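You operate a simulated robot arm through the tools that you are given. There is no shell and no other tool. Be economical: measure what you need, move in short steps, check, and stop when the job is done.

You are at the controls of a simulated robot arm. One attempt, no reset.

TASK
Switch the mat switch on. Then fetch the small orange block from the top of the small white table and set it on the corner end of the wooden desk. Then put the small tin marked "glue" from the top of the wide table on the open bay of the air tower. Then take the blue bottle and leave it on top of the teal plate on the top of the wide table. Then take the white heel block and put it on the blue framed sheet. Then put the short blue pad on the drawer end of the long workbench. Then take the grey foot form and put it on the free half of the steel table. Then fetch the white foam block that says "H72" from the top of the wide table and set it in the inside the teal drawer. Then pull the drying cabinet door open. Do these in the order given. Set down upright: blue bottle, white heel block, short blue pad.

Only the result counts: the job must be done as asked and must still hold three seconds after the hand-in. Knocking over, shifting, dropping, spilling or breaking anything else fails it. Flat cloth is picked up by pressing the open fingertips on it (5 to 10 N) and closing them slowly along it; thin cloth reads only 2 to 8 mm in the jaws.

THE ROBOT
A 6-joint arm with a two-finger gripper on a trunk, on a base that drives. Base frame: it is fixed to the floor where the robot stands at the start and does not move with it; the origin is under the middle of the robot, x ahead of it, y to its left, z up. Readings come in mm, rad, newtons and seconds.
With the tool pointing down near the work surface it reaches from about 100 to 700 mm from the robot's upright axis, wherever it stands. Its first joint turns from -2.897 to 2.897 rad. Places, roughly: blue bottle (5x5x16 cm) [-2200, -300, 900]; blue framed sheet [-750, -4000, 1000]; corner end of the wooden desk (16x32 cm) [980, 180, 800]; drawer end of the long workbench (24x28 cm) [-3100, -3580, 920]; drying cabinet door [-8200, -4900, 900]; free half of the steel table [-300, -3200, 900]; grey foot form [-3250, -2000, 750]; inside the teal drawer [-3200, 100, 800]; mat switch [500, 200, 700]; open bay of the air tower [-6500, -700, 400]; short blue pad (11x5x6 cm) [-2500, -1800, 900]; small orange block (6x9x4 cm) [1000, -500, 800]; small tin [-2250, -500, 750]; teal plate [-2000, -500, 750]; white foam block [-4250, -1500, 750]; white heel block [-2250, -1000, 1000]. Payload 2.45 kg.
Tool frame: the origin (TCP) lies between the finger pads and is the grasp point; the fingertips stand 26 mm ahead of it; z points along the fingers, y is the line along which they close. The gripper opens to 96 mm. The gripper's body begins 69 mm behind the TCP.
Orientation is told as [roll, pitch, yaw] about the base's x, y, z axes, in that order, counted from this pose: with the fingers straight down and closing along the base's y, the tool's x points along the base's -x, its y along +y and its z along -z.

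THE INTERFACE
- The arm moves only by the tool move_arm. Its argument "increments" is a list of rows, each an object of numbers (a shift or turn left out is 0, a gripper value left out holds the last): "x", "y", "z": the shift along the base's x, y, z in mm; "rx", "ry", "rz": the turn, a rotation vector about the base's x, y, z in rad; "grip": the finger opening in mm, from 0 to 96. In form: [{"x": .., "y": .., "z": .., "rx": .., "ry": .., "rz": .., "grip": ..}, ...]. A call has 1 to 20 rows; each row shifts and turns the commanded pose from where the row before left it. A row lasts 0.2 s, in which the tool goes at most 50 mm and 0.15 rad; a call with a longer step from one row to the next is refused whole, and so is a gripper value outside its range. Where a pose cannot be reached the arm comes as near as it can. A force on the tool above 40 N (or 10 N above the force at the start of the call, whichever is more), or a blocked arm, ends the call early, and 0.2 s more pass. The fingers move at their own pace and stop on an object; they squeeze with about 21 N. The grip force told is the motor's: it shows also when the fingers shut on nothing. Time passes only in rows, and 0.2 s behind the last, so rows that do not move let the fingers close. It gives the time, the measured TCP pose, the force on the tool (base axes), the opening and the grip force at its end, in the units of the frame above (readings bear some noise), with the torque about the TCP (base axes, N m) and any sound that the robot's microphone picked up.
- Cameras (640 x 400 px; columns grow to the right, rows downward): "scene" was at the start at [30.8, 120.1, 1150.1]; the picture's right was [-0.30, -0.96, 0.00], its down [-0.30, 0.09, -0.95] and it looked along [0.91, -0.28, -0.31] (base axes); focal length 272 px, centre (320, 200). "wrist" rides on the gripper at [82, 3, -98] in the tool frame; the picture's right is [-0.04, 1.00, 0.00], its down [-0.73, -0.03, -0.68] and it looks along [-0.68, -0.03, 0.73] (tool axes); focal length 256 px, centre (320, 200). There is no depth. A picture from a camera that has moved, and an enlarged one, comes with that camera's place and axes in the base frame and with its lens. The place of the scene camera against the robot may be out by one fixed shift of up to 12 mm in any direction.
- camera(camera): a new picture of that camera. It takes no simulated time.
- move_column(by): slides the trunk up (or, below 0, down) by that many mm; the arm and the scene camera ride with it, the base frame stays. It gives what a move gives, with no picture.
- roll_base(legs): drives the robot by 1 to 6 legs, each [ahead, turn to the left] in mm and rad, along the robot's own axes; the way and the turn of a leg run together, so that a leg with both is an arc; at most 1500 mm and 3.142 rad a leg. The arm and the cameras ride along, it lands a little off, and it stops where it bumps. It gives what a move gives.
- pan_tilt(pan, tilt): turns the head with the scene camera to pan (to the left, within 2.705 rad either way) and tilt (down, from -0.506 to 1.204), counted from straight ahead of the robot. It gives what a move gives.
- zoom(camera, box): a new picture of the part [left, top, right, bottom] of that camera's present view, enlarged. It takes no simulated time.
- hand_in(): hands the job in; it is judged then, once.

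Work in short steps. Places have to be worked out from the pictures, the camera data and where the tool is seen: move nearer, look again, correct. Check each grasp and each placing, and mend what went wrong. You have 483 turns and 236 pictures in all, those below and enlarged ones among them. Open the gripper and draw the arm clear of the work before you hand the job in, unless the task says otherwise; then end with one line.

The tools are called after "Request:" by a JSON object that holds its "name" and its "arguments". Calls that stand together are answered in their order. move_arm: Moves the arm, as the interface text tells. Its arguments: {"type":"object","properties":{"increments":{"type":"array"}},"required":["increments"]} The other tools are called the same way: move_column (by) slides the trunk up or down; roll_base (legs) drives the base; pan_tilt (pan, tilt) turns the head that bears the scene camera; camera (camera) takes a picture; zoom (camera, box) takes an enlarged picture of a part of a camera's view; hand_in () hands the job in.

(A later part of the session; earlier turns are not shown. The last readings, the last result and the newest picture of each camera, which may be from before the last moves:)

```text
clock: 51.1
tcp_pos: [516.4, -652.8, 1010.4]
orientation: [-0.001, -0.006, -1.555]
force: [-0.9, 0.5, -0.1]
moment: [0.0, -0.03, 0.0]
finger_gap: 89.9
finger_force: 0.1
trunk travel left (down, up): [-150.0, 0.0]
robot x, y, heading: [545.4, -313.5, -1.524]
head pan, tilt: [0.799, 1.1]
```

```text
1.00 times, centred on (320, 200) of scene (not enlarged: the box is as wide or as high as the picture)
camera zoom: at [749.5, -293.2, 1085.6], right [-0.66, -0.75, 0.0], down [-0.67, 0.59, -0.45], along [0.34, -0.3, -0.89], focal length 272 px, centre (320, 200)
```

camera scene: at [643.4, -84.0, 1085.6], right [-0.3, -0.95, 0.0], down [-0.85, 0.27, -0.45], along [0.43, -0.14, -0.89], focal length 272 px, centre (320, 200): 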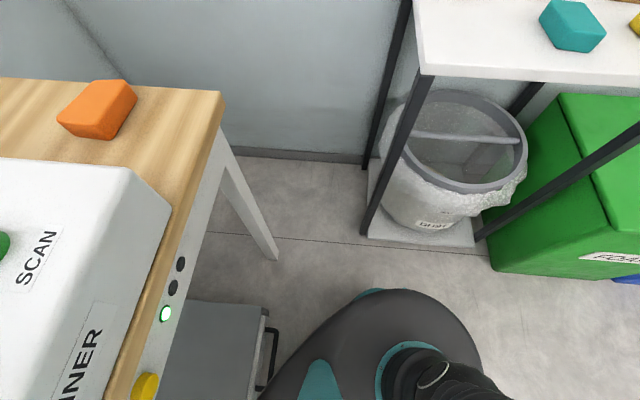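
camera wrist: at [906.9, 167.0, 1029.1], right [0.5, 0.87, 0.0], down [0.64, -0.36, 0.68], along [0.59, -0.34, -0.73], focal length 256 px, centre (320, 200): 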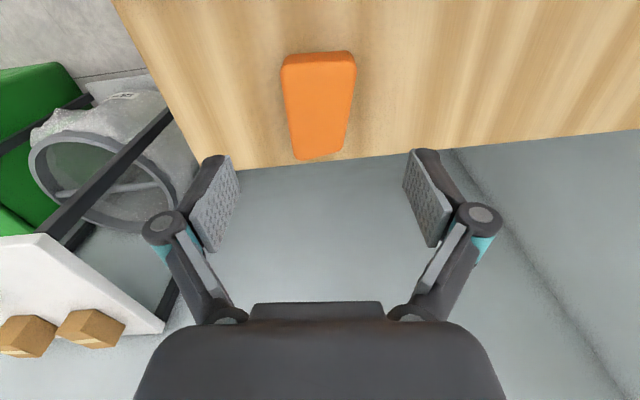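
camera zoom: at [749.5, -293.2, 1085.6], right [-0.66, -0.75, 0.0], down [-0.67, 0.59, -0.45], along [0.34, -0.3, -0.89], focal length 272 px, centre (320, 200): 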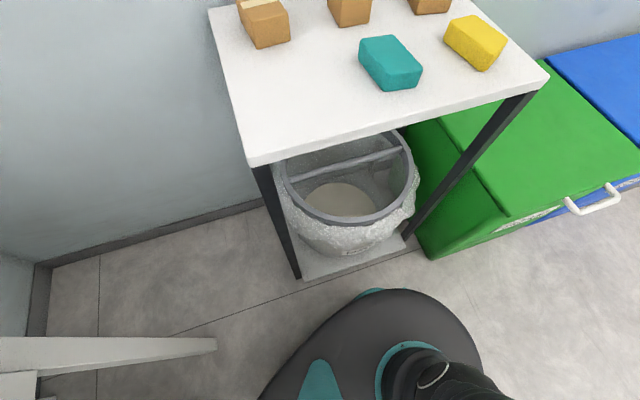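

Clear. I continue turning right toward the room.

Request:
{"name": "roll_base", "arguments": {"legs": [[0, -0.7], [0, -0.6]]}}

Request:
{"name": "pan_tilt", "arguments": {"pan": 0.0, "tilt": 0.4}}

Request:
{"name": "camera", "arguments": {"camera": "scene"}}

```text
clock: 55.0
tcp_pos: [205.3, -371.0, 1011.9]
orientation: [-0.003, -0.006, -2.856]
force: [0.2, -0.3, -0.2]
moment: [0.0, -0.02, 0.03]
finger_gap: 90.0
finger_force: 0.2
trunk travel left (down, up): [-150.0, 0.0]
robot x, y, heading: [547.2, -309.1, -2.831]
head pan, tilt: [0.799, 1.1]
```

```text
clock: 56.1
tcp_pos: [205.1, -370.1, 1011.5]
orientation: [-0.001, -0.008, -2.857]
force: [-0.2, 0.1, -0.8]
moment: [-0.01, -0.01, 0.01]
finger_gap: 90.2
finger_force: 0.1
trunk travel left (down, up): [-150.0, 0.0]
robot x, y, heading: [545.1, -309.1, -2.829]
head pan, tilt: [0.0, 0.4]
```

```text
195 pictures are left
camera scene: at [565.2, -478.5, 1142.4], right [-0.31, 0.95, 0.0], down [0.37, 0.12, -0.92], along [-0.88, -0.28, -0.39], focal length 272 px, centre (320, 200)
```

scene: 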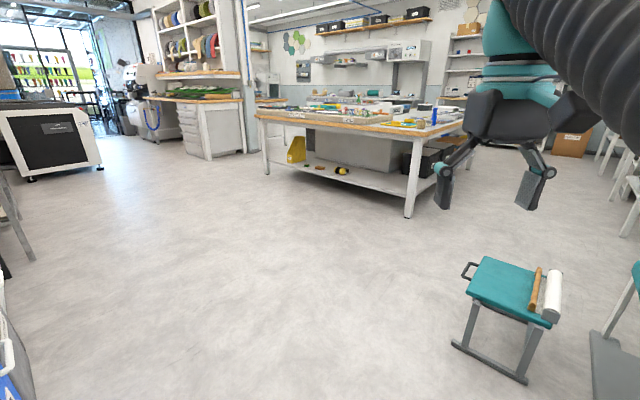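

Path is clear if I keep left of the teal stool. I drive in an offset path toward the wide table's near corner.

Request:
{"name": "roll_base", "arguments": {"legs": [[1100, 0], [0, -0.26], [900, 0], [0, -0.44]]}}

Request:
{"name": "camera", "arguments": {"camera": "scene"}}

Request:
{"name": "camera", "arguments": {"camera": "wrist"}}

```text
clock: 68.3
tcp_pos: [-1704.7, -520.4, 1011.8]
orientation: [-0.001, -0.009, 2.725]
force: [0.4, -0.2, 0.2]
moment: [-0.02, -0.02, 0.04]
finger_gap: 90.1
finger_force: 0.1
trunk travel left (down, up): [-150.0, 0.0]
robot x, y, heading: [-1401.4, -690.3, 2.757]
head pan, tilt: [0.0, 0.4]
```

```text
194 pictures are left
camera scene: at [-1493.3, -835.9, 1142.4], right [0.38, 0.93, 0.0], down [0.36, -0.15, -0.92], along [-0.85, 0.35, -0.39], focal length 272 px, centre (320, 200)
```

scene: 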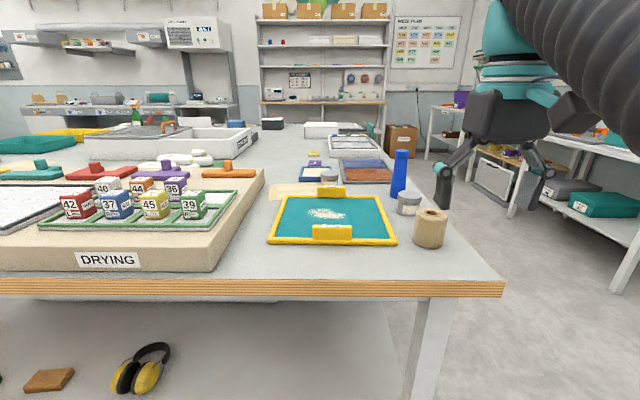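

```text
193 pictures are left
camera wrist: at [-1632.9, -557.3, 1109.4], right [-0.44, -0.9, 0.0], down [-0.65, 0.32, 0.68], along [-0.61, 0.3, -0.73], focal length 256 px, centre (320, 200)
```

wrist: 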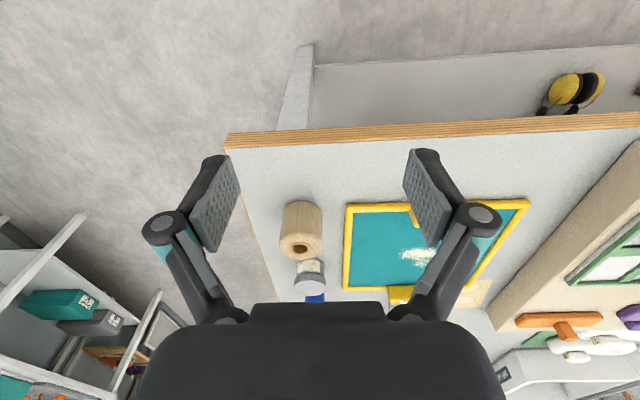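

I zoom on the bottle, tins and the teal plate.

Request:
{"name": "zoom", "arguments": {"camera": "scene", "box": [290, 130, 450, 255]}}

Request:
{"name": "zoom", "arguments": {"camera": "scene", "box": [0, 100, 260, 270]}}

```text
3.20 times, centred on (370, 192) of scene
camera zoom: at [-1493.3, -835.9, 1142.4], right [0.38, 0.93, 0.0], down [0.36, -0.15, -0.92], along [-0.85, 0.35, -0.39], focal length 869 px, centre (160, 224)
```

zoom: 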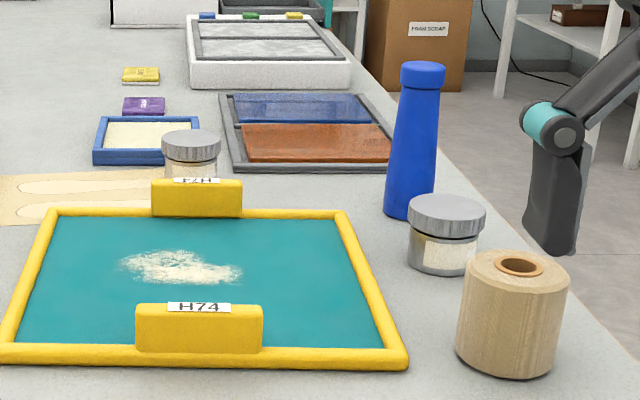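

```text
2.35 times, centred on (130, 185) of scene
camera zoom: at [-1493.3, -835.9, 1142.4], right [0.38, 0.93, 0.0], down [0.36, -0.15, -0.92], along [-0.85, 0.35, -0.39], focal length 639 px, centre (767, 235)
```

zoom: 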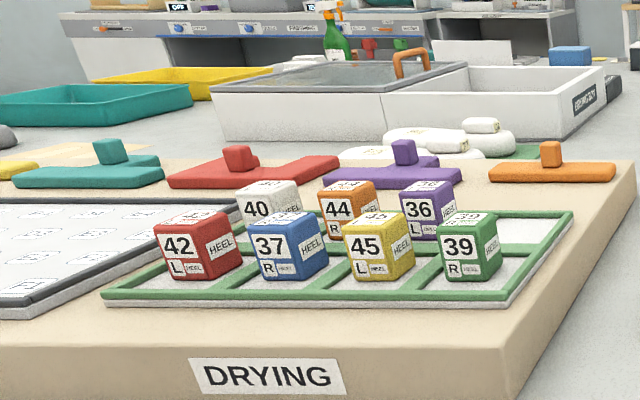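

Table top ≈798 mm; corner ≈(-1745,-354). The tin near the bottle is ≈(-2062,-321), the other tin behind the plate ≈(-2359,-442), which better fits the hint. I look into the aisle on the right of the table, a better stand.

Request:
{"name": "pan_tilt", "arguments": {"pan": -0.75, "tilt": 0.5}}

Request:
{"name": "camera", "arguments": {"camera": "scene"}}

```text
clock: 69.4
tcp_pos: [-1704.9, -520.5, 1010.9]
orientation: [-0.003, -0.008, 2.722]
force: [-0.8, 0.3, 0.0]
moment: [0.0, 0.0, 0.02]
finger_gap: 89.9
finger_force: 0.0
trunk travel left (down, up): [-150.0, 0.0]
robot x, y, heading: [-1406.2, -693.8, 2.754]
head pan, tilt: [-0.75, 0.499]
```

```text
190 pictures are left
camera scene: at [-1445.8, -788.4, 1133.3], right [0.91, 0.42, 0.0], down [0.2, -0.43, -0.88], along [-0.37, 0.8, -0.48], focal length 272 px, centre (320, 200)
```

scene: 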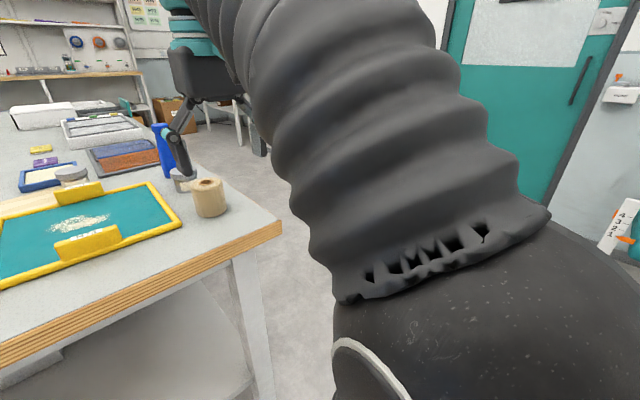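

The aisle is open (~1.3 m). I drive around the corner to a stand facing the table's short right side.

Request:
{"name": "roll_base", "arguments": {"legs": [[0, -1.217], [680, 0], [0, 1.29], [720, 0]]}}

Request:
{"name": "pan_tilt", "arguments": {"pan": 0.9, "tilt": 0.6}}

Request:
{"name": "camera", "arguments": {"camera": "scene"}}

```text
clock: 82.8
tcp_pos: [-2401.4, 355.2, 1011.0]
orientation: [-0.002, -0.009, 2.807]
force: [-0.7, 0.1, 0.2]
moment: [0.03, -0.02, 0.01]
finger_gap: 90.1
finger_force: 0.1
trunk travel left (down, up): [-150.0, 0.0]
robot x, y, heading: [-2087.3, 208.1, 2.839]
head pan, tilt: [-0.75, 0.499]
```

```text
clock: 84.5
tcp_pos: [-2400.3, 354.4, 1010.8]
orientation: [-0.002, -0.01, 2.808]
force: [0.3, -0.2, 0.9]
moment: [0.02, 0.01, -0.03]
finger_gap: 90.3
finger_force: 0.0
trunk travel left (down, up): [-150.0, 0.0]
robot x, y, heading: [-2086.0, 206.4, 2.838]
head pan, tilt: [0.901, 0.6]
```

```text
189 pictures are left
camera scene: at [-2148.3, -20.3, 1124.2], right [-0.56, 0.83, 0.0], down [0.47, 0.32, -0.83], along [-0.68, -0.46, -0.56], focal length 272 px, centre (320, 200)
```

scene: 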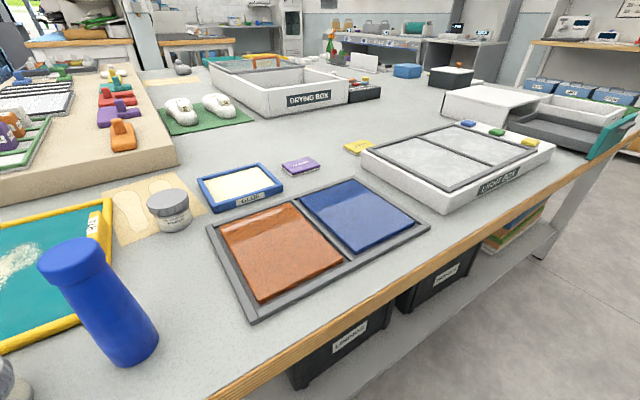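

Clear view. I zoom on the tin behind the plate.

Request:
{"name": "zoom", "arguments": {"camera": "scene", "box": [130, 180, 210, 240]}}

Request:
{"name": "pan_tilt", "arguments": {"pan": 1.4, "tilt": 0.75}}

Request:
{"name": "camera", "arguments": {"camera": "scene"}}

```text
6.67 times, centred on (170, 210) of scene
camera zoom: at [-2148.3, -20.3, 1124.2], right [-0.56, 0.83, 0.0], down [0.47, 0.32, -0.83], along [-0.68, -0.46, -0.56], focal length 1811 px, centre (1320, 133)
```

zoom: 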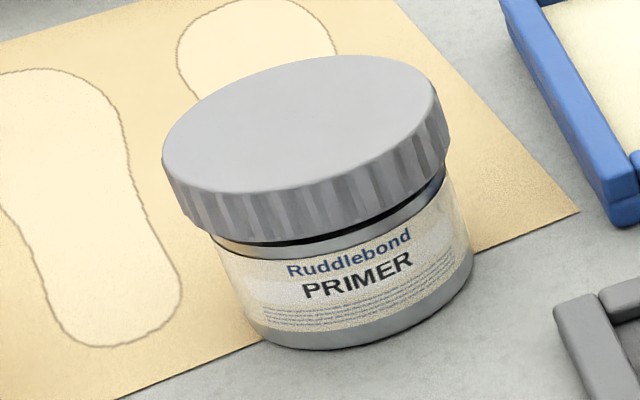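

```text
clock: 85.5
tcp_pos: [-2400.3, 354.3, 1011.2]
orientation: [-0.002, -0.009, 2.809]
force: [0.2, -0.5, -0.2]
moment: [-0.02, -0.02, 0.0]
finger_gap: 90.3
finger_force: 0.1
trunk travel left (down, up): [-150.0, 0.0]
robot x, y, heading: [-2087.3, 204.7, 2.835]
head pan, tilt: [1.4, 0.75]
```

```text
187 pictures are left
camera scene: at [-2113.1, -44.3, 1111.3], right [-0.89, 0.46, 0.0], down [0.31, 0.61, -0.73], along [-0.34, -0.65, -0.68], focal length 272 px, centre (320, 200)
```

scene: 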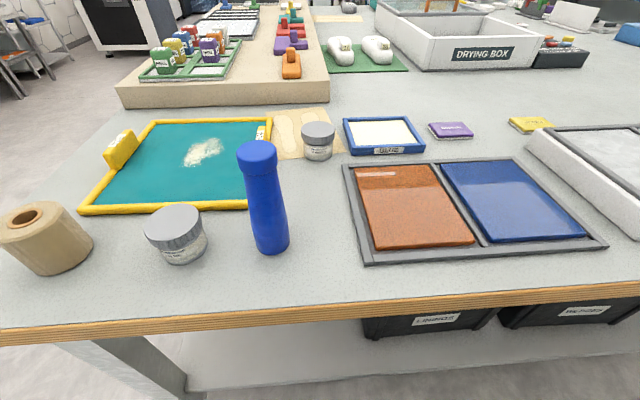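

That tin is PRIMER. Now the tin next to the bottle.

Request:
{"name": "zoom", "arguments": {"camera": "scene", "box": [130, 190, 226, 270]}}

Request:
{"name": "zoom", "arguments": {"camera": "scene", "box": [290, 105, 450, 165]}}

```text
5.00 times, centred on (178, 230) of scene
camera zoom: at [-2113.1, -44.3, 1111.3], right [-0.89, 0.46, 0.0], down [0.31, 0.61, -0.73], along [-0.34, -0.65, -0.68], focal length 1358 px, centre (1030, 50)
```

zoom: 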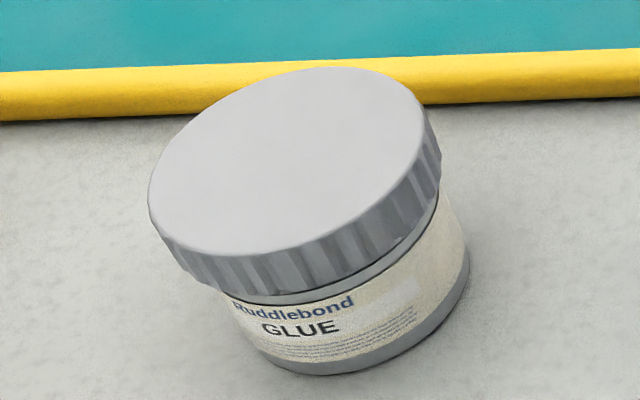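

```text
4.00 times, centred on (370, 135) of scene
camera zoom: at [-2113.1, -44.3, 1111.3], right [-0.89, 0.46, 0.0], down [0.31, 0.61, -0.73], along [-0.34, -0.65, -0.68], focal length 1086 px, centre (120, 460)
```

zoom: 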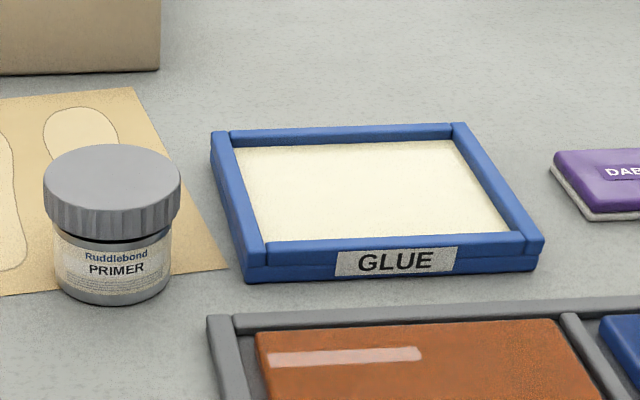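

The tin by the bottle is GLUE. I turn the base to face the table side.

Request:
{"name": "roll_base", "arguments": {"legs": [[0, 1.49]]}}

Request:
{"name": "pan_tilt", "arguments": {"pan": 0.1, "tilt": 0.75}}

Request:
{"name": "camera", "arguments": {"camera": "scene"}}

Request:
{"name": "camera", "arguments": {"camera": "wrist"}}

```text
clock: 89.5
tcp_pos: [-2256.0, -95.5, 1011.1]
orientation: [-0.001, -0.009, -1.977]
force: [0.5, 0.0, -0.6]
moment: [-0.01, 0.02, 0.02]
finger_gap: 90.1
finger_force: 0.2
trunk travel left (down, up): [-150.0, 0.0]
robot x, y, heading: [-2089.0, 205.4, -1.947]
head pan, tilt: [1.4, 0.75]
```

```text
clock: 91.0
tcp_pos: [-2256.1, -95.7, 1010.4]
orientation: [-0.002, -0.01, -1.976]
force: [0.4, 0.0, 0.3]
moment: [0.03, 0.0, 0.06]
finger_gap: 90.1
finger_force: 0.2
trunk travel left (down, up): [-150.0, 0.0]
robot x, y, heading: [-2087.4, 208.4, -1.949]
head pan, tilt: [0.099, 0.75]
```

```text
184 pictures are left
camera scene: at [-1939.2, 115.7, 1111.3], right [-0.96, 0.27, 0.0], down [0.19, 0.66, -0.73], along [-0.2, -0.7, -0.68], focal length 272 px, centre (320, 200)
```

scene: 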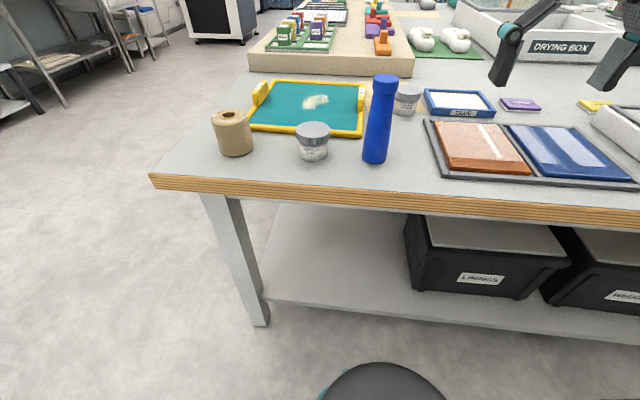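

```text
183 pictures are left
camera wrist: at [-2221.4, -20.9, 1109.5], right [0.9, -0.43, 0.0], down [-0.31, -0.66, 0.68], along [-0.3, -0.62, -0.73], focal length 256 px, centre (320, 200)
```

wrist: 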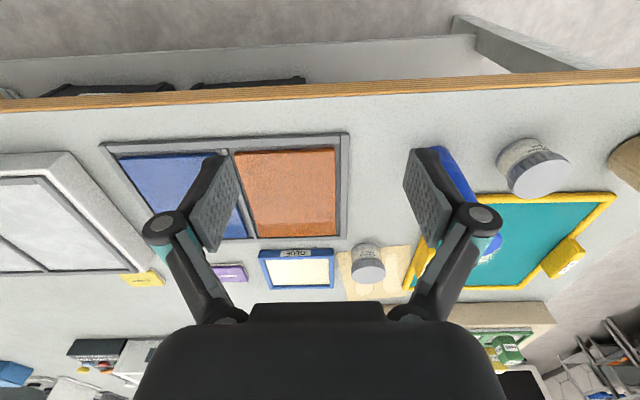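

Tin A at ≈(-2058,-325). Before grasping, I look toward the air tower to learn what its bay looks like (how to hold the tin).

Request:
{"name": "pan_tilt", "arguments": {"pan": -1.0, "tilt": 0.15}}

Request:
{"name": "camera", "arguments": {"camera": "scene"}}

```text
clock: 92.3
tcp_pos: [-2255.4, -95.2, 1011.5]
orientation: [-0.001, -0.008, -1.978]
force: [0.1, 0.3, -0.5]
moment: [-0.01, 0.0, 0.01]
finger_gap: 89.8
finger_force: 0.0
trunk travel left (down, up): [-150.0, 0.0]
robot x, y, heading: [-2085.9, 206.8, -1.948]
head pan, tilt: [-1.0, 0.15]
```

```text
182 pictures are left
camera scene: at [-2007.6, 177.5, 1165.6], right [-0.19, 0.98, 0.0], down [0.15, 0.03, -0.99], along [-0.97, -0.19, -0.15], focal length 272 px, centre (320, 200)
```

scene: 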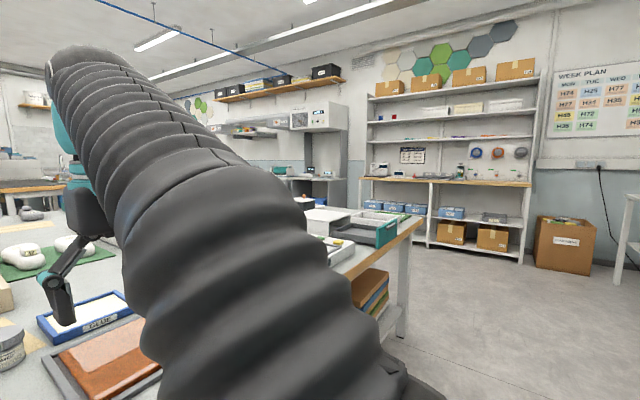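

The arm blocks the view; I turn the base right so the tower is on the camera's free side.

Request:
{"name": "roll_base", "arguments": {"legs": [[0, -1.45]]}}

Request:
{"name": "pan_tilt", "arguments": {"pan": 0.45, "tilt": 0.15}}

Request:
{"name": "camera", "arguments": {"camera": "scene"}}

```text
clock: 96.2
tcp_pos: [-2411.1, 329.9, 1012.1]
orientation: [-0.002, -0.008, 2.884]
force: [-0.7, -0.8, 0.5]
moment: [-0.03, -0.03, -0.02]
finger_gap: 90.0
finger_force: 0.0
trunk travel left (down, up): [-150.0, 0.0]
robot x, y, heading: [-2086.8, 203.3, 2.911]
head pan, tilt: [-1.0, 0.15]
```

```text
clock: 97.8
tcp_pos: [-2410.9, 329.2, 1010.8]
orientation: [-0.002, -0.009, 2.883]
force: [0.7, 0.1, 0.1]
moment: [-0.02, -0.03, -0.01]
finger_gap: 90.0
finger_force: 0.1
trunk travel left (down, up): [-150.0, 0.0]
robot x, y, heading: [-2086.7, 209.0, 2.922]
head pan, tilt: [0.45, 0.15]
```

```text
181 pictures are left
camera scene: at [-2152.7, 10.1, 1165.7], right [-0.22, 0.98, 0.0], down [0.15, 0.03, -0.99], along [-0.96, -0.22, -0.15], focal length 272 px, centre (320, 200)
```

scene: 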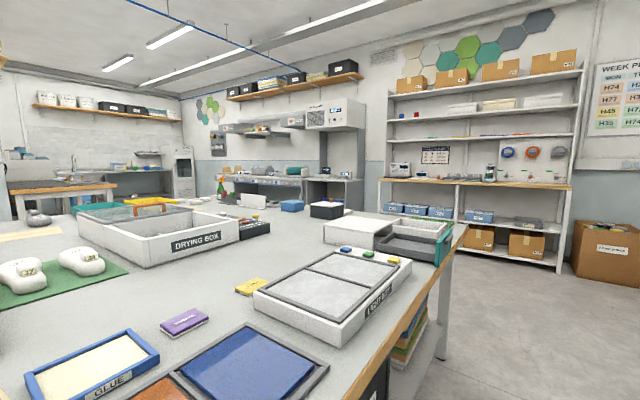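

Hidden behind the table. I'll scout the tower first (empty-handed): drive along the aisle past the table's far end.

Request:
{"name": "roll_base", "arguments": {"legs": [[0, -0.21], [1000, 0], [1000, 0], [0, 1.2]]}}

Request:
{"name": "pan_tilt", "arguments": {"pan": 0.0, "tilt": 0.2}}

Request:
{"name": "camera", "arguments": {"camera": "scene"}}

```text
clock: 111.5
tcp_pos: [-4185.2, 839.2, 1011.0]
orientation: [-0.001, -0.008, -2.411]
force: [0.1, 0.6, -0.3]
moment: [0.0, -0.03, 0.02]
finger_gap: 90.2
finger_force: 0.0
trunk travel left (down, up): [-150.0, 0.0]
robot x, y, heading: [-3905.4, 1044.7, -2.378]
head pan, tilt: [0.45, 0.15]
```

```text
clock: 112.4
tcp_pos: [-4185.5, 839.4, 1011.9]
orientation: [-0.003, -0.008, -2.408]
force: [-0.7, 0.8, -1.0]
moment: [-0.01, 0.0, 0.02]
finger_gap: 89.7
finger_force: 0.0
trunk travel left (down, up): [-150.0, 0.0]
robot x, y, heading: [-3899.3, 1043.3, -2.378]
head pan, tilt: [0.0, 0.201]
```

```text
180 pictures are left
camera scene: at [-3818.5, 896.8, 1161.0], right [-0.69, 0.72, 0.0], down [0.14, 0.14, -0.98], along [-0.71, -0.68, -0.2], focal length 272 px, centre (320, 200)
```

scene: 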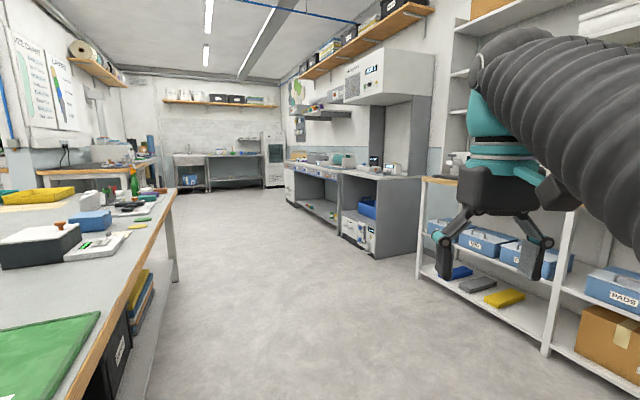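

The bay appears to be an under-counter compartment of the grey tower; zoom in.

Request:
{"name": "zoom", "arguments": {"camera": "scene", "box": [280, 60, 440, 260]}}

Request:
{"name": "zoom", "arguments": {"camera": "scene", "box": [330, 160, 426, 260]}}

```text
2.00 times, centred on (360, 160) of scene
camera zoom: at [-3818.5, 896.8, 1161.0], right [-0.69, 0.72, 0.0], down [0.14, 0.14, -0.98], along [-0.71, -0.68, -0.2], focal length 543 px, centre (240, 280)
```

zoom: 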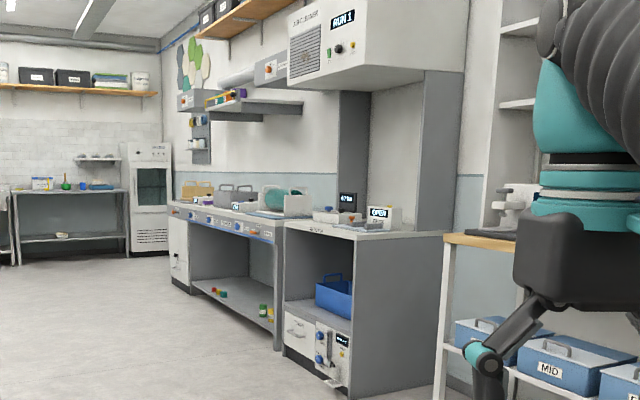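

```text
4.00 times, centred on (378, 210) of scene
camera zoom: at [-3818.5, 896.8, 1161.0], right [-0.69, 0.72, 0.0], down [0.14, 0.14, -0.98], along [-0.71, -0.68, -0.2], focal length 1086 px, centre (88, 160)
```

zoom: 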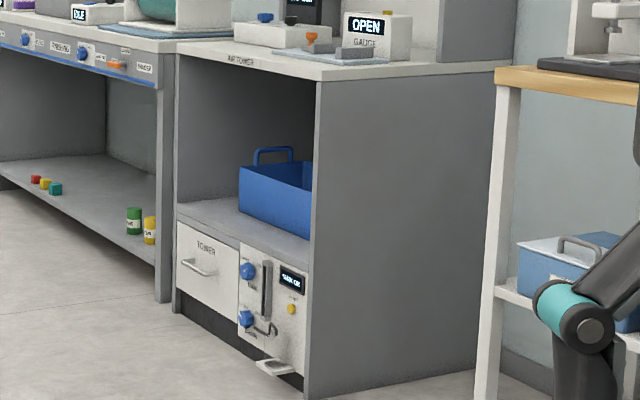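

It's an under-counter bay: the tin must go in with a tilted tool (~45° forward) onto the free left part of its floor. I return to the table, stand in front of the glue tin.

Request:
{"name": "roll_base", "arguments": {"legs": [[0, 1.953], [1100, 0], [1120, 0], [0, -1.53]]}}

Request:
{"name": "pan_tilt", "arguments": {"pan": 0.0, "tilt": 0.75}}

Request:
{"name": "camera", "arguments": {"camera": "scene"}}

Request:
{"name": "camera", "arguments": {"camera": "wrist"}}

```text
clock: 131.8
tcp_pos: [-2055.0, -180.6, 1011.1]
orientation: [-0.004, -0.008, -1.978]
force: [-0.3, -0.3, 0.1]
moment: [-0.03, 0.0, -0.02]
finger_gap: 90.2
finger_force: 0.1
trunk travel left (down, up): [-150.0, 0.0]
robot x, y, heading: [-1888.5, 124.0, -1.954]
head pan, tilt: [0.0, 0.201]
```

```text
clock: 132.8
tcp_pos: [-2055.1, -179.7, 1011.4]
orientation: [-0.002, -0.01, -1.978]
force: [0.5, -0.2, -0.1]
moment: [-0.01, 0.02, -0.02]
finger_gap: 89.8
finger_force: 0.0
trunk travel left (down, up): [-150.0, 0.0]
robot x, y, heading: [-1884.9, 125.4, -1.954]
head pan, tilt: [0.0, 0.75]
```

```text
177 pictures are left
camera scene: at [-1745.8, 33.0, 1111.4], right [-0.93, 0.37, 0.0], down [0.25, 0.63, -0.73], along [-0.27, -0.68, -0.68], focal length 272 px, centre (320, 200)
```

scene: 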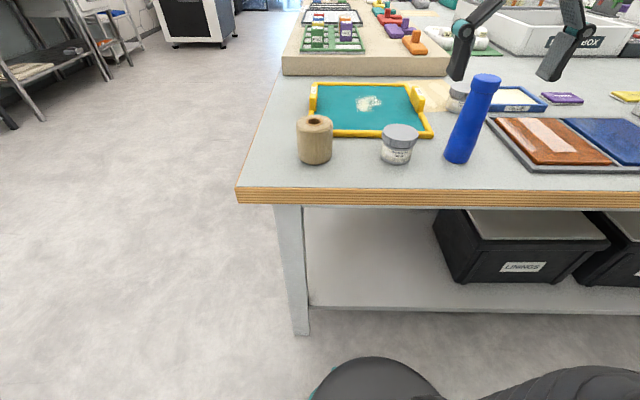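

```text
176 pictures are left
camera wrist: at [-2020.4, -105.6, 1109.5], right [0.9, -0.43, 0.0], down [-0.31, -0.66, 0.69], along [-0.3, -0.62, -0.73], focal length 256 px, centre (320, 200)
```

wrist: 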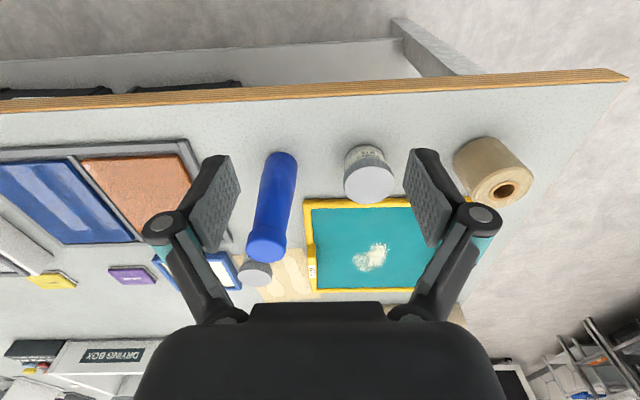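

Tin at (-2055,-326). I tilt the tool 35° forward and move to a pre-grasp point 120 mm back along the tool axis.

Request:
{"name": "move_arm", "arguments": {"increments": [{"rx": -0.1131, "ry": 0.0456, "grip": 96}, {"x": 6, "y": -20, "z": -20, "rx": -0.1131, "ry": 0.0456}, {"x": 6, "y": -20, "z": -20, "rx": -0.1131, "ry": 0.0456}, {"x": 7, "y": -21, "z": -20, "rx": -0.1131, "ry": 0.0456}, {"x": 7, "y": -21, "z": -21, "rx": -0.1131, "ry": 0.0456}]}}

Request:
{"name": "camera", "arguments": {"camera": "wrist"}}

Request:
{"name": "camera", "arguments": {"camera": "scene"}}

```text
clock: 133.9
tcp_pos: [-2028.3, -261.4, 929.3]
orientation: [0.014, -0.617, -1.987]
force: [0.3, -0.2, -0.8]
moment: [0.03, -0.07, -0.01]
finger_gap: 96.1
finger_force: 0.1
trunk travel left (down, up): [-150.0, 0.0]
robot x, y, heading: [-1885.0, 122.3, -1.951]
head pan, tilt: [0.0, 0.75]
```

```text
175 pictures are left
camera wrist: at [-1979.4, -150.4, 962.6], right [0.91, -0.42, 0.04], down [-0.12, -0.17, 0.98], along [-0.41, -0.89, -0.2], focal length 256 px, centre (320, 200)
```

wrist: 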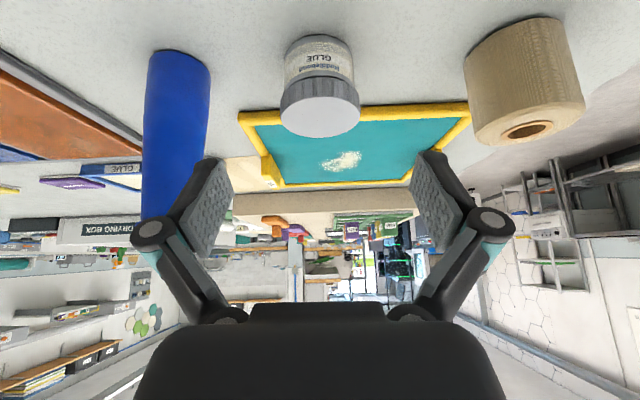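

```text
174 pictures are left
camera scene: at [-1745.8, 33.0, 1111.4], right [-0.93, 0.37, 0.0], down [0.25, 0.63, -0.73], along [-0.27, -0.68, -0.68], focal length 272 px, centre (320, 200)
```

scene: 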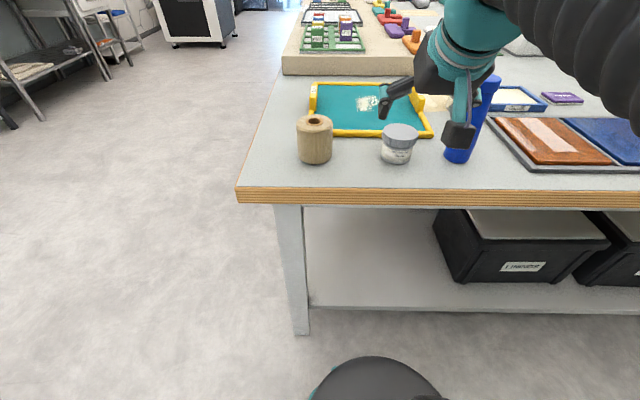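

Tin is centred laterally (~67 mm wide). I advance along the axis to TCP ≈(-2055,-326,838).

Request:
{"name": "move_arm", "arguments": {"increments": [{"x": -8, "y": -20, "z": -28}, {"x": -8, "y": -20, "z": -28}, {"x": -6, "y": -13, "z": -18}, {"x": -3, "y": -7, "z": -10}, {"x": -2, "y": -5, "z": -7}]}}

Request:
{"name": "camera", "arguments": {"camera": "wrist"}}

Request:
{"name": "zoom", "arguments": {"camera": "scene", "box": [340, 80, 500, 200]}}

```text
clock: 135.2
tcp_pos: [-2056.2, -327.4, 839.3]
orientation: [0.016, -0.617, -1.986]
force: [0.3, 0.2, -0.5]
moment: [-0.01, -0.01, -0.01]
finger_gap: 96.0
finger_force: 0.1
trunk travel left (down, up): [-150.0, 0.0]
robot x, y, heading: [-1883.6, 124.4, -1.947]
head pan, tilt: [0.0, 0.75]
```

```text
173 pictures are left
camera wrist: at [-2006.2, -215.3, 872.2], right [0.9, -0.42, 0.04], down [-0.12, -0.17, 0.98], along [-0.41, -0.89, -0.21], focal length 256 px, centre (320, 200)
```

wrist: 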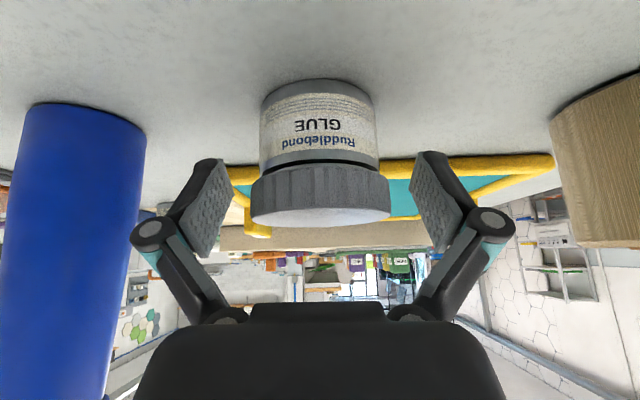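

```text
3.33 times, centred on (420, 140) of scene
camera zoom: at [-1745.7, 33.1, 1111.3], right [-0.93, 0.37, 0.0], down [0.25, 0.63, -0.73], along [-0.27, -0.68, -0.68], focal length 905 px, centre (-13, 400)
```

zoom: 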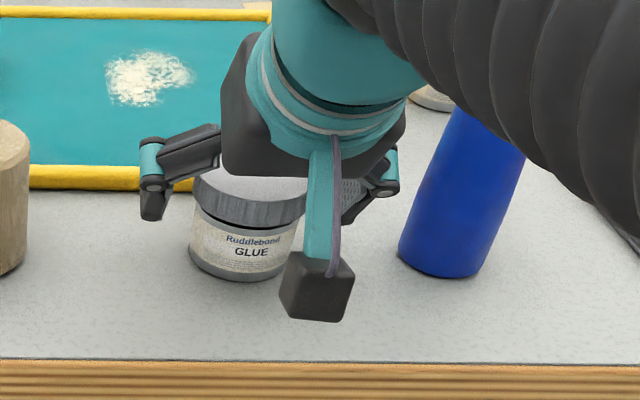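

The tin's lid is centred between the pads at TCP depth. Close.

Request:
{"name": "move_arm", "arguments": {"increments": [{"z": -4, "grip": 50}, {"grip": 50}, {"grip": 50}]}}

Request:
{"name": "move_arm", "arguments": {"increments": [{"z": 10}, {"z": 20}, {"z": 35}]}}

Request:
{"name": "camera", "arguments": {"camera": "wrist"}}

```text
clock: 135.9
tcp_pos: [-2057.4, -325.9, 835.6]
orientation: [0.015, -0.62, -1.985]
force: [-1.5, -3.0, 12.9]
moment: [0.05, 0.06, 0.01]
finger_gap: 62.3
finger_force: 21.2
trunk travel left (down, up): [-150.0, 0.0]
robot x, y, heading: [-1887.2, 125.0, -1.949]
head pan, tilt: [0.0, 0.75]
```

```text
clock: 136.8
tcp_pos: [-2057.7, -325.3, 900.5]
orientation: [0.017, -0.615, -1.986]
force: [0.3, -0.4, -1.3]
moment: [-0.02, -0.02, -0.01]
finger_gap: 62.4
finger_force: 20.9
trunk travel left (down, up): [-150.0, 0.0]
robot x, y, heading: [-1882.0, 122.5, -1.95]
head pan, tilt: [0.0, 0.75]
```

```text
171 pictures are left
camera wrist: at [-2007.9, -213.4, 934.1], right [0.91, -0.42, 0.04], down [-0.12, -0.17, 0.98], along [-0.41, -0.89, -0.21], focal length 256 px, centre (320, 200)
```

wrist: 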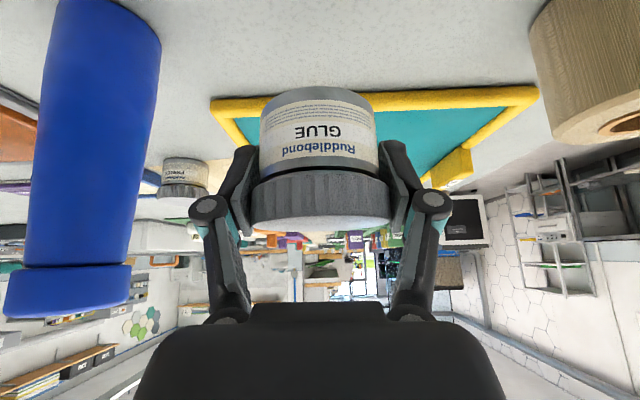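

Tin held. I raise and draw back to travel pose, then drive to the air tower.

Request:
{"name": "move_arm", "arguments": {"increments": [{"x": 4, "y": 12, "z": 30}, {"x": 8, "y": 24, "z": 25}, {"x": 10, "y": 30, "z": 25}, {"x": 10, "y": 30, "z": 15}]}}

Request:
{"name": "roll_base", "arguments": {"legs": [[0, 1.53], [0, -3.06], [1100, 0], [1130, 0], [0, 1.2]]}}

```text
clock: 137.8
tcp_pos: [-2024.1, -230.0, 996.9]
orientation: [0.015, -0.615, -1.985]
force: [-0.6, -0.8, -1.5]
moment: [0.02, 0.03, 0.01]
finger_gap: 62.3
finger_force: 21.1
trunk travel left (down, up): [-150.0, 0.0]
robot x, y, heading: [-1886.9, 122.8, -1.946]
head pan, tilt: [0.0, 0.75]
```

```text
clock: 162.6
tcp_pos: [-4194.3, 628.2, 996.8]
orientation: [0.017, -0.62, -2.344]
force: [0.3, -1.1, -2.0]
moment: [-0.02, -0.02, 0.0]
finger_gap: 62.2
finger_force: 21.2
trunk travel left (down, up): [-150.0, 0.0]
robot x, y, heading: [-3939.7, 906.8, -2.306]
head pan, tilt: [0.0, 0.75]
```

I'm past the table's far end. I drive on toward the tower, keeping clear of the table corner, then look.

Request:
{"name": "roll_base", "arguments": {"legs": [[0, -0.29], [900, 0], [0, 0.25], [500, 0]]}}

Request:
{"name": "pan_tilt", "arguments": {"pan": 0.0, "tilt": 0.4}}

Request:
{"name": "camera", "arguments": {"camera": "scene"}}

```text
clock: 171.7
tcp_pos: [-5308.3, -184.8, 997.0]
orientation: [0.015, -0.619, -2.371]
force: [-0.1, 0.9, -1.2]
moment: [-0.02, -0.02, -0.02]
finger_gap: 62.3
finger_force: 21.2
trunk travel left (down, up): [-150.0, 0.0]
robot x, y, heading: [-5047.7, 88.5, -2.334]
head pan, tilt: [0.0, 0.75]
```

```text
clock: 172.5
tcp_pos: [-5307.8, -185.6, 996.9]
orientation: [0.017, -0.618, -2.369]
force: [0.0, -0.6, -1.5]
moment: [-0.01, 0.02, -0.01]
finger_gap: 62.4
finger_force: 20.7
trunk travel left (down, up): [-150.0, 0.0]
robot x, y, heading: [-5039.6, 90.1, -2.334]
head pan, tilt: [0.0, 0.4]
```

```text
170 pictures are left
camera scene: at [-4953.6, -53.1, 1142.3], right [-0.72, 0.69, 0.0], down [0.27, 0.28, -0.92], along [-0.64, -0.67, -0.39], focal length 272 px, centre (320, 200)
```

scene: 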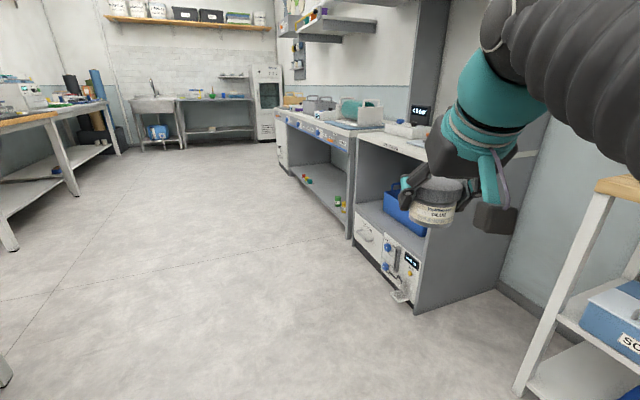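

I estimate the tower front between (-6106,-516) and (-6473,-1280), bay's free part at its left. I drive to a stand in front of it and face it.

Request:
{"name": "roll_base", "arguments": {"legs": [[0, 0.27], [1000, 0], [580, 0], [0, -1.46]]}}

Request:
{"name": "pan_tilt", "arguments": {"pan": 0.0, "tilt": 0.65}}

Request:
{"name": "camera", "arguments": {"camera": "scene"}}

Request:
{"name": "camera", "arguments": {"camera": "wrist"}}

```text
clock: 184.8
tcp_pos: [-6134.3, -1130.3, 997.3]
orientation: [0.016, -0.619, 2.744]
force: [-0.7, -0.6, -0.4]
moment: [0.02, -0.04, 0.02]
finger_gap: 62.2
finger_force: 20.5
trunk travel left (down, up): [-150.0, 0.0]
robot x, y, heading: [-5779.1, -1264.5, 2.781]
head pan, tilt: [0.0, 0.4]
```

```text
clock: 185.6
tcp_pos: [-6134.3, -1130.3, 996.8]
orientation: [0.016, -0.618, 2.744]
force: [-0.8, -0.8, -1.8]
moment: [0.01, -0.01, -0.02]
finger_gap: 62.4
finger_force: 21.2
trunk travel left (down, up): [-150.0, 0.0]
robot x, y, heading: [-5778.7, -1263.7, 2.782]
head pan, tilt: [0.0, 0.649]
```

```text
169 pictures are left
camera scene: at [-5858.8, -1410.7, 1120.0], right [0.35, 0.94, 0.0], down [0.57, -0.21, -0.8], along [-0.75, 0.28, -0.6], focal length 272 px, centre (320, 200)
```

scene: 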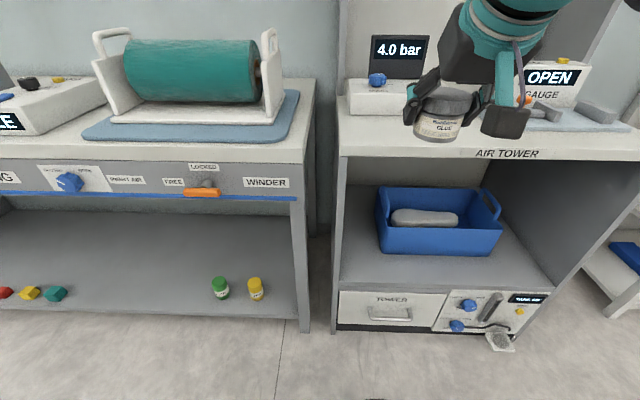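

```text
168 pictures are left
camera wrist: at [-6022.1, -1179.6, 1030.3], right [-0.41, -0.91, 0.04], down [-0.17, 0.12, 0.98], along [-0.9, 0.39, -0.21], focal length 256 px, centre (320, 200)
```

wrist: 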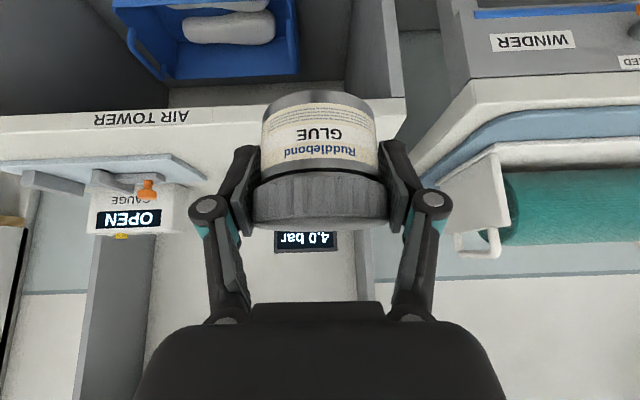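

The bay's free left part: about 100 mm right of its left wall and ~120 mm deep. The robot is laterally aligned with it. I lower the trunk fully first.

Request:
{"name": "move_column", "arguments": {"by": -150}}

Request:
{"name": "move_arm", "arguments": {"increments": [{"z": -45}, {"z": -45}, {"z": -45}, {"z": -45}, {"z": -45}, {"z": -45}, {"z": -40}]}}

Request:
{"name": "camera", "arguments": {"camera": "wrist"}}

Request:
{"name": "camera", "arguments": {"camera": "scene"}}

```text
clock: 187.4
tcp_pos: [-6133.9, -1130.4, 846.4]
orientation: [0.015, -0.618, 2.746]
force: [0.3, -0.3, -2.0]
moment: [0.01, 0.03, -0.01]
finger_gap: 62.4
finger_force: 20.6
trunk travel left (down, up): [0.0, 150.0]
robot x, y, heading: [-5777.8, -1267.1, 2.781]
head pan, tilt: [0.0, 0.649]
```

```text
clock: 189.0
tcp_pos: [-6133.4, -1130.5, 536.6]
orientation: [0.016, -0.618, 2.745]
force: [1.5, -0.1, -1.9]
moment: [-0.01, -0.02, -0.01]
finger_gap: 62.4
finger_force: 21.2
trunk travel left (down, up): [0.0, 150.0]
robot x, y, heading: [-5778.8, -1263.7, 2.777]
head pan, tilt: [0.0, 0.649]
```

```text
167 pictures are left
camera wrist: at [-6020.9, -1179.4, 569.8], right [-0.41, -0.91, 0.04], down [-0.17, 0.12, 0.98], along [-0.9, 0.39, -0.21], focal length 256 px, centre (320, 200)
```

wrist: 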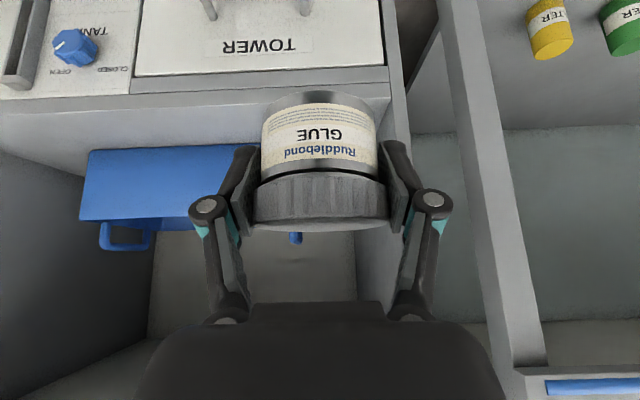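

```text
166 pictures are left
camera scene: at [-5858.8, -1410.7, 970.0], right [0.35, 0.94, 0.0], down [0.57, -0.21, -0.8], along [-0.75, 0.28, -0.6], focal length 272 px, centre (320, 200)
```

scene: 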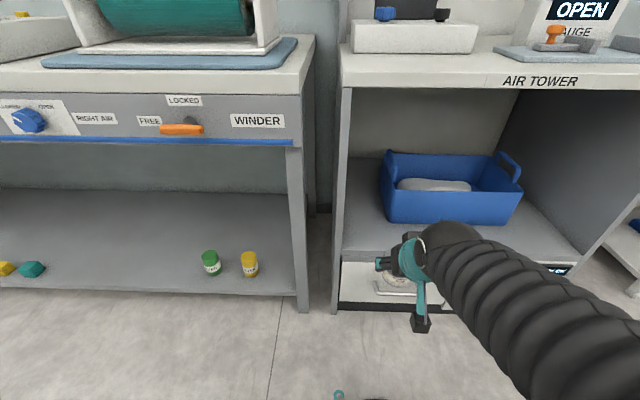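

Bay floor ≈ z 380, its left front corner ≈(-6313,-1162). I drive 100 mm ahead with the tin in front of the opening.

Request:
{"name": "roll_base", "arguments": {"legs": [[100, 0]]}}

Request:
{"name": "move_arm", "arguments": {"increments": [{"x": -37, "y": 14, "z": -10}, {"x": -37, "y": 14, "z": -15}, {"x": -37, "y": 14, "z": -15}]}}

Request:
{"name": "camera", "arguments": {"camera": "wrist"}}

Request:
{"name": "camera", "arguments": {"camera": "scene"}}

```text
clock: 190.1
tcp_pos: [-6226.4, -1093.9, 535.9]
orientation: [0.015, -0.618, 2.744]
force: [0.0, 0.0, -1.7]
moment: [0.04, 0.02, 0.01]
finger_gap: 62.4
finger_force: 21.4
trunk travel left (down, up): [0.0, 150.0]
robot x, y, heading: [-5872.3, -1223.6, 2.776]
head pan, tilt: [0.0, 0.649]
```

```text
clock: 190.9
tcp_pos: [-6338.3, -1053.0, 497.6]
orientation: [0.017, -0.618, 2.744]
force: [-0.7, 0.0, -1.1]
moment: [0.0, -0.03, -0.01]
finger_gap: 62.2
finger_force: 21.7
trunk travel left (down, up): [0.0, 150.0]
robot x, y, heading: [-5875.7, -1225.5, 2.779]
head pan, tilt: [0.0, 0.649]
```

```text
165 pictures are left
camera wrist: at [-6227.2, -1102.8, 530.7], right [-0.41, -0.91, 0.04], down [-0.17, 0.12, 0.98], along [-0.9, 0.39, -0.21], focal length 256 px, centre (320, 200)
```

wrist: 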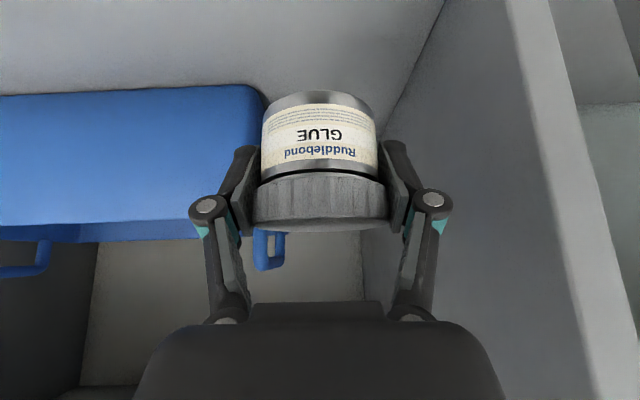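

```text
164 pictures are left
camera scene: at [-5953.1, -1375.0, 969.9], right [0.35, 0.94, 0.0], down [0.57, -0.21, -0.8], along [-0.74, 0.28, -0.6], focal length 272 px, centre (320, 200)
```

scene: 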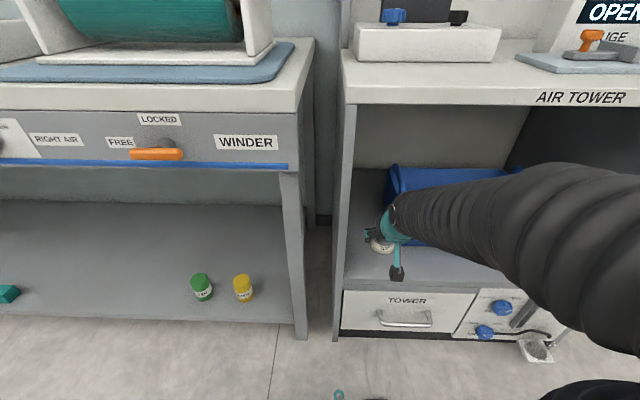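

TCP is 61 mm inside, 93 mm from the left wall. Another 55 mm in, then lower gently until contact.

Request:
{"name": "move_arm", "arguments": {"increments": [{"x": -25, "y": 9.5, "z": -15}, {"x": -25, "y": 9.5, "z": -15}, {"z": -20}, {"z": -12}, {"z": -4}, {"z": -3}, {"z": -3}, {"z": -2}, {"z": -2}]}}

Request:
{"name": "camera", "arguments": {"camera": "wrist"}}

```text
clock: 192.9
tcp_pos: [-6388.0, -1032.6, 420.5]
orientation: [0.015, -0.617, 2.744]
force: [-0.6, -0.3, -0.4]
moment: [0.03, 0.0, 0.0]
finger_gap: 62.4
finger_force: 21.0
trunk travel left (down, up): [0.0, 150.0]
robot x, y, heading: [-5872.4, -1228.1, 2.778]
head pan, tilt: [0.0, 0.649]
```

```text
163 pictures are left
camera wrist: at [-6275.1, -1082.7, 453.9], right [-0.41, -0.91, 0.04], down [-0.17, 0.12, 0.98], along [-0.9, 0.39, -0.21], focal length 256 px, centre (320, 200)
```

wrist: 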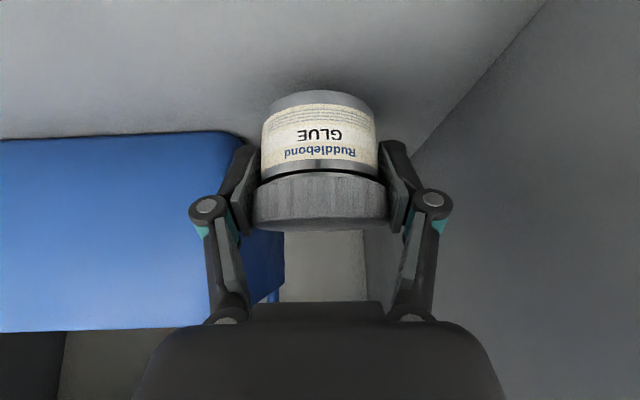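

The box corner is very near the right-hand finger. I shift 18 mm left and 20 mm back before lowering further.

Request:
{"name": "move_arm", "arguments": {"increments": [{"z": 4}, {"x": 6, "y": -12}, {"x": 6.4, "y": -11.8}, {"z": -4}, {"z": -2}, {"z": -2}, {"z": -2}, {"z": -2}]}}

Request:
{"name": "camera", "arguments": {"camera": "wrist"}}

```text
clock: 194.7
tcp_pos: [-6375.4, -1056.9, 411.6]
orientation: [0.016, -0.616, 2.743]
force: [0.4, 0.3, -0.7]
moment: [0.0, -0.03, 0.02]
finger_gap: 62.5
finger_force: 20.6
trunk travel left (down, up): [0.0, 150.0]
robot x, y, heading: [-5877.1, -1226.6, 2.776]
head pan, tilt: [0.0, 0.649]
```

```text
162 pictures are left
camera wrist: at [-6263.5, -1106.4, 446.1], right [-0.41, -0.91, 0.04], down [-0.17, 0.12, 0.98], along [-0.9, 0.39, -0.21], focal length 256 px, centre (320, 200)
```

wrist: 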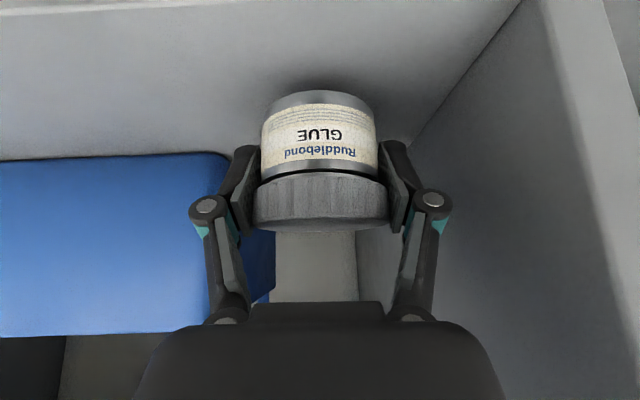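

Box corner now further behind. Continue lowering 2 mm at a time.

Request:
{"name": "move_arm", "arguments": {"increments": [{"z": -2}, {"z": -2}, {"z": -2}, {"z": -2}, {"z": -2}, {"z": -2}, {"z": -2}, {"z": -2}]}}

```text
clock: 196.5
tcp_pos: [-6375.2, -1056.7, 396.1]
orientation: [0.016, -0.615, 2.744]
force: [-0.2, 1.0, -0.9]
moment: [0.01, -0.01, -0.02]
finger_gap: 62.2
finger_force: 21.2
trunk travel left (down, up): [0.0, 150.0]
robot x, y, heading: [-5877.1, -1227.3, 2.781]
head pan, tilt: [0.0, 0.649]
```

Request:
{"name": "move_arm", "arguments": {"increments": [{"z": -3}, {"z": -3}, {"z": -3}, {"z": -2}, {"z": -2}, {"z": -2}, {"z": -2}, {"z": -2}]}}

Request:
{"name": "camera", "arguments": {"camera": "wrist"}}

```text
clock: 198.0
tcp_pos: [-6375.7, -1053.8, 384.6]
orientation: [0.016, -0.626, 2.742]
force: [8.1, 0.5, 18.4]
moment: [0.27, -0.46, -0.16]
finger_gap: 62.9
finger_force: 21.1
trunk travel left (down, up): [0.0, 150.0]
robot x, y, heading: [-5873.1, -1228.7, 2.776]
head pan, tilt: [0.0, 0.649]
stopped in row 7: the force on the tool passed its limit at 42 N (the readings are from after the stop); the commanded pose is now the measured one
```

```text
161 pictures are left
camera wrist: at [-6263.9, -1104.4, 417.1], right [-0.41, -0.91, 0.04], down [-0.16, 0.11, 0.98], along [-0.9, 0.4, -0.2], focal length 256 px, centre (320, 200)
```

wrist: 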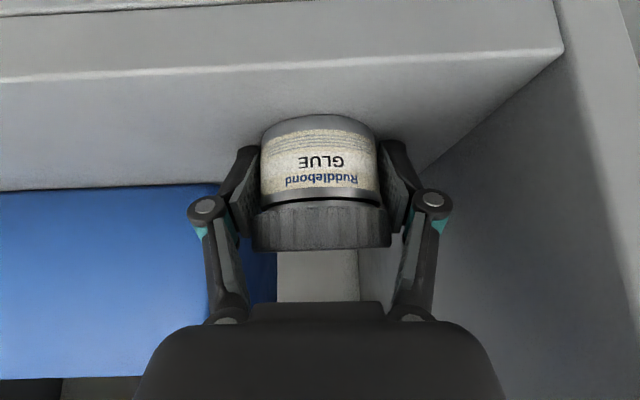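

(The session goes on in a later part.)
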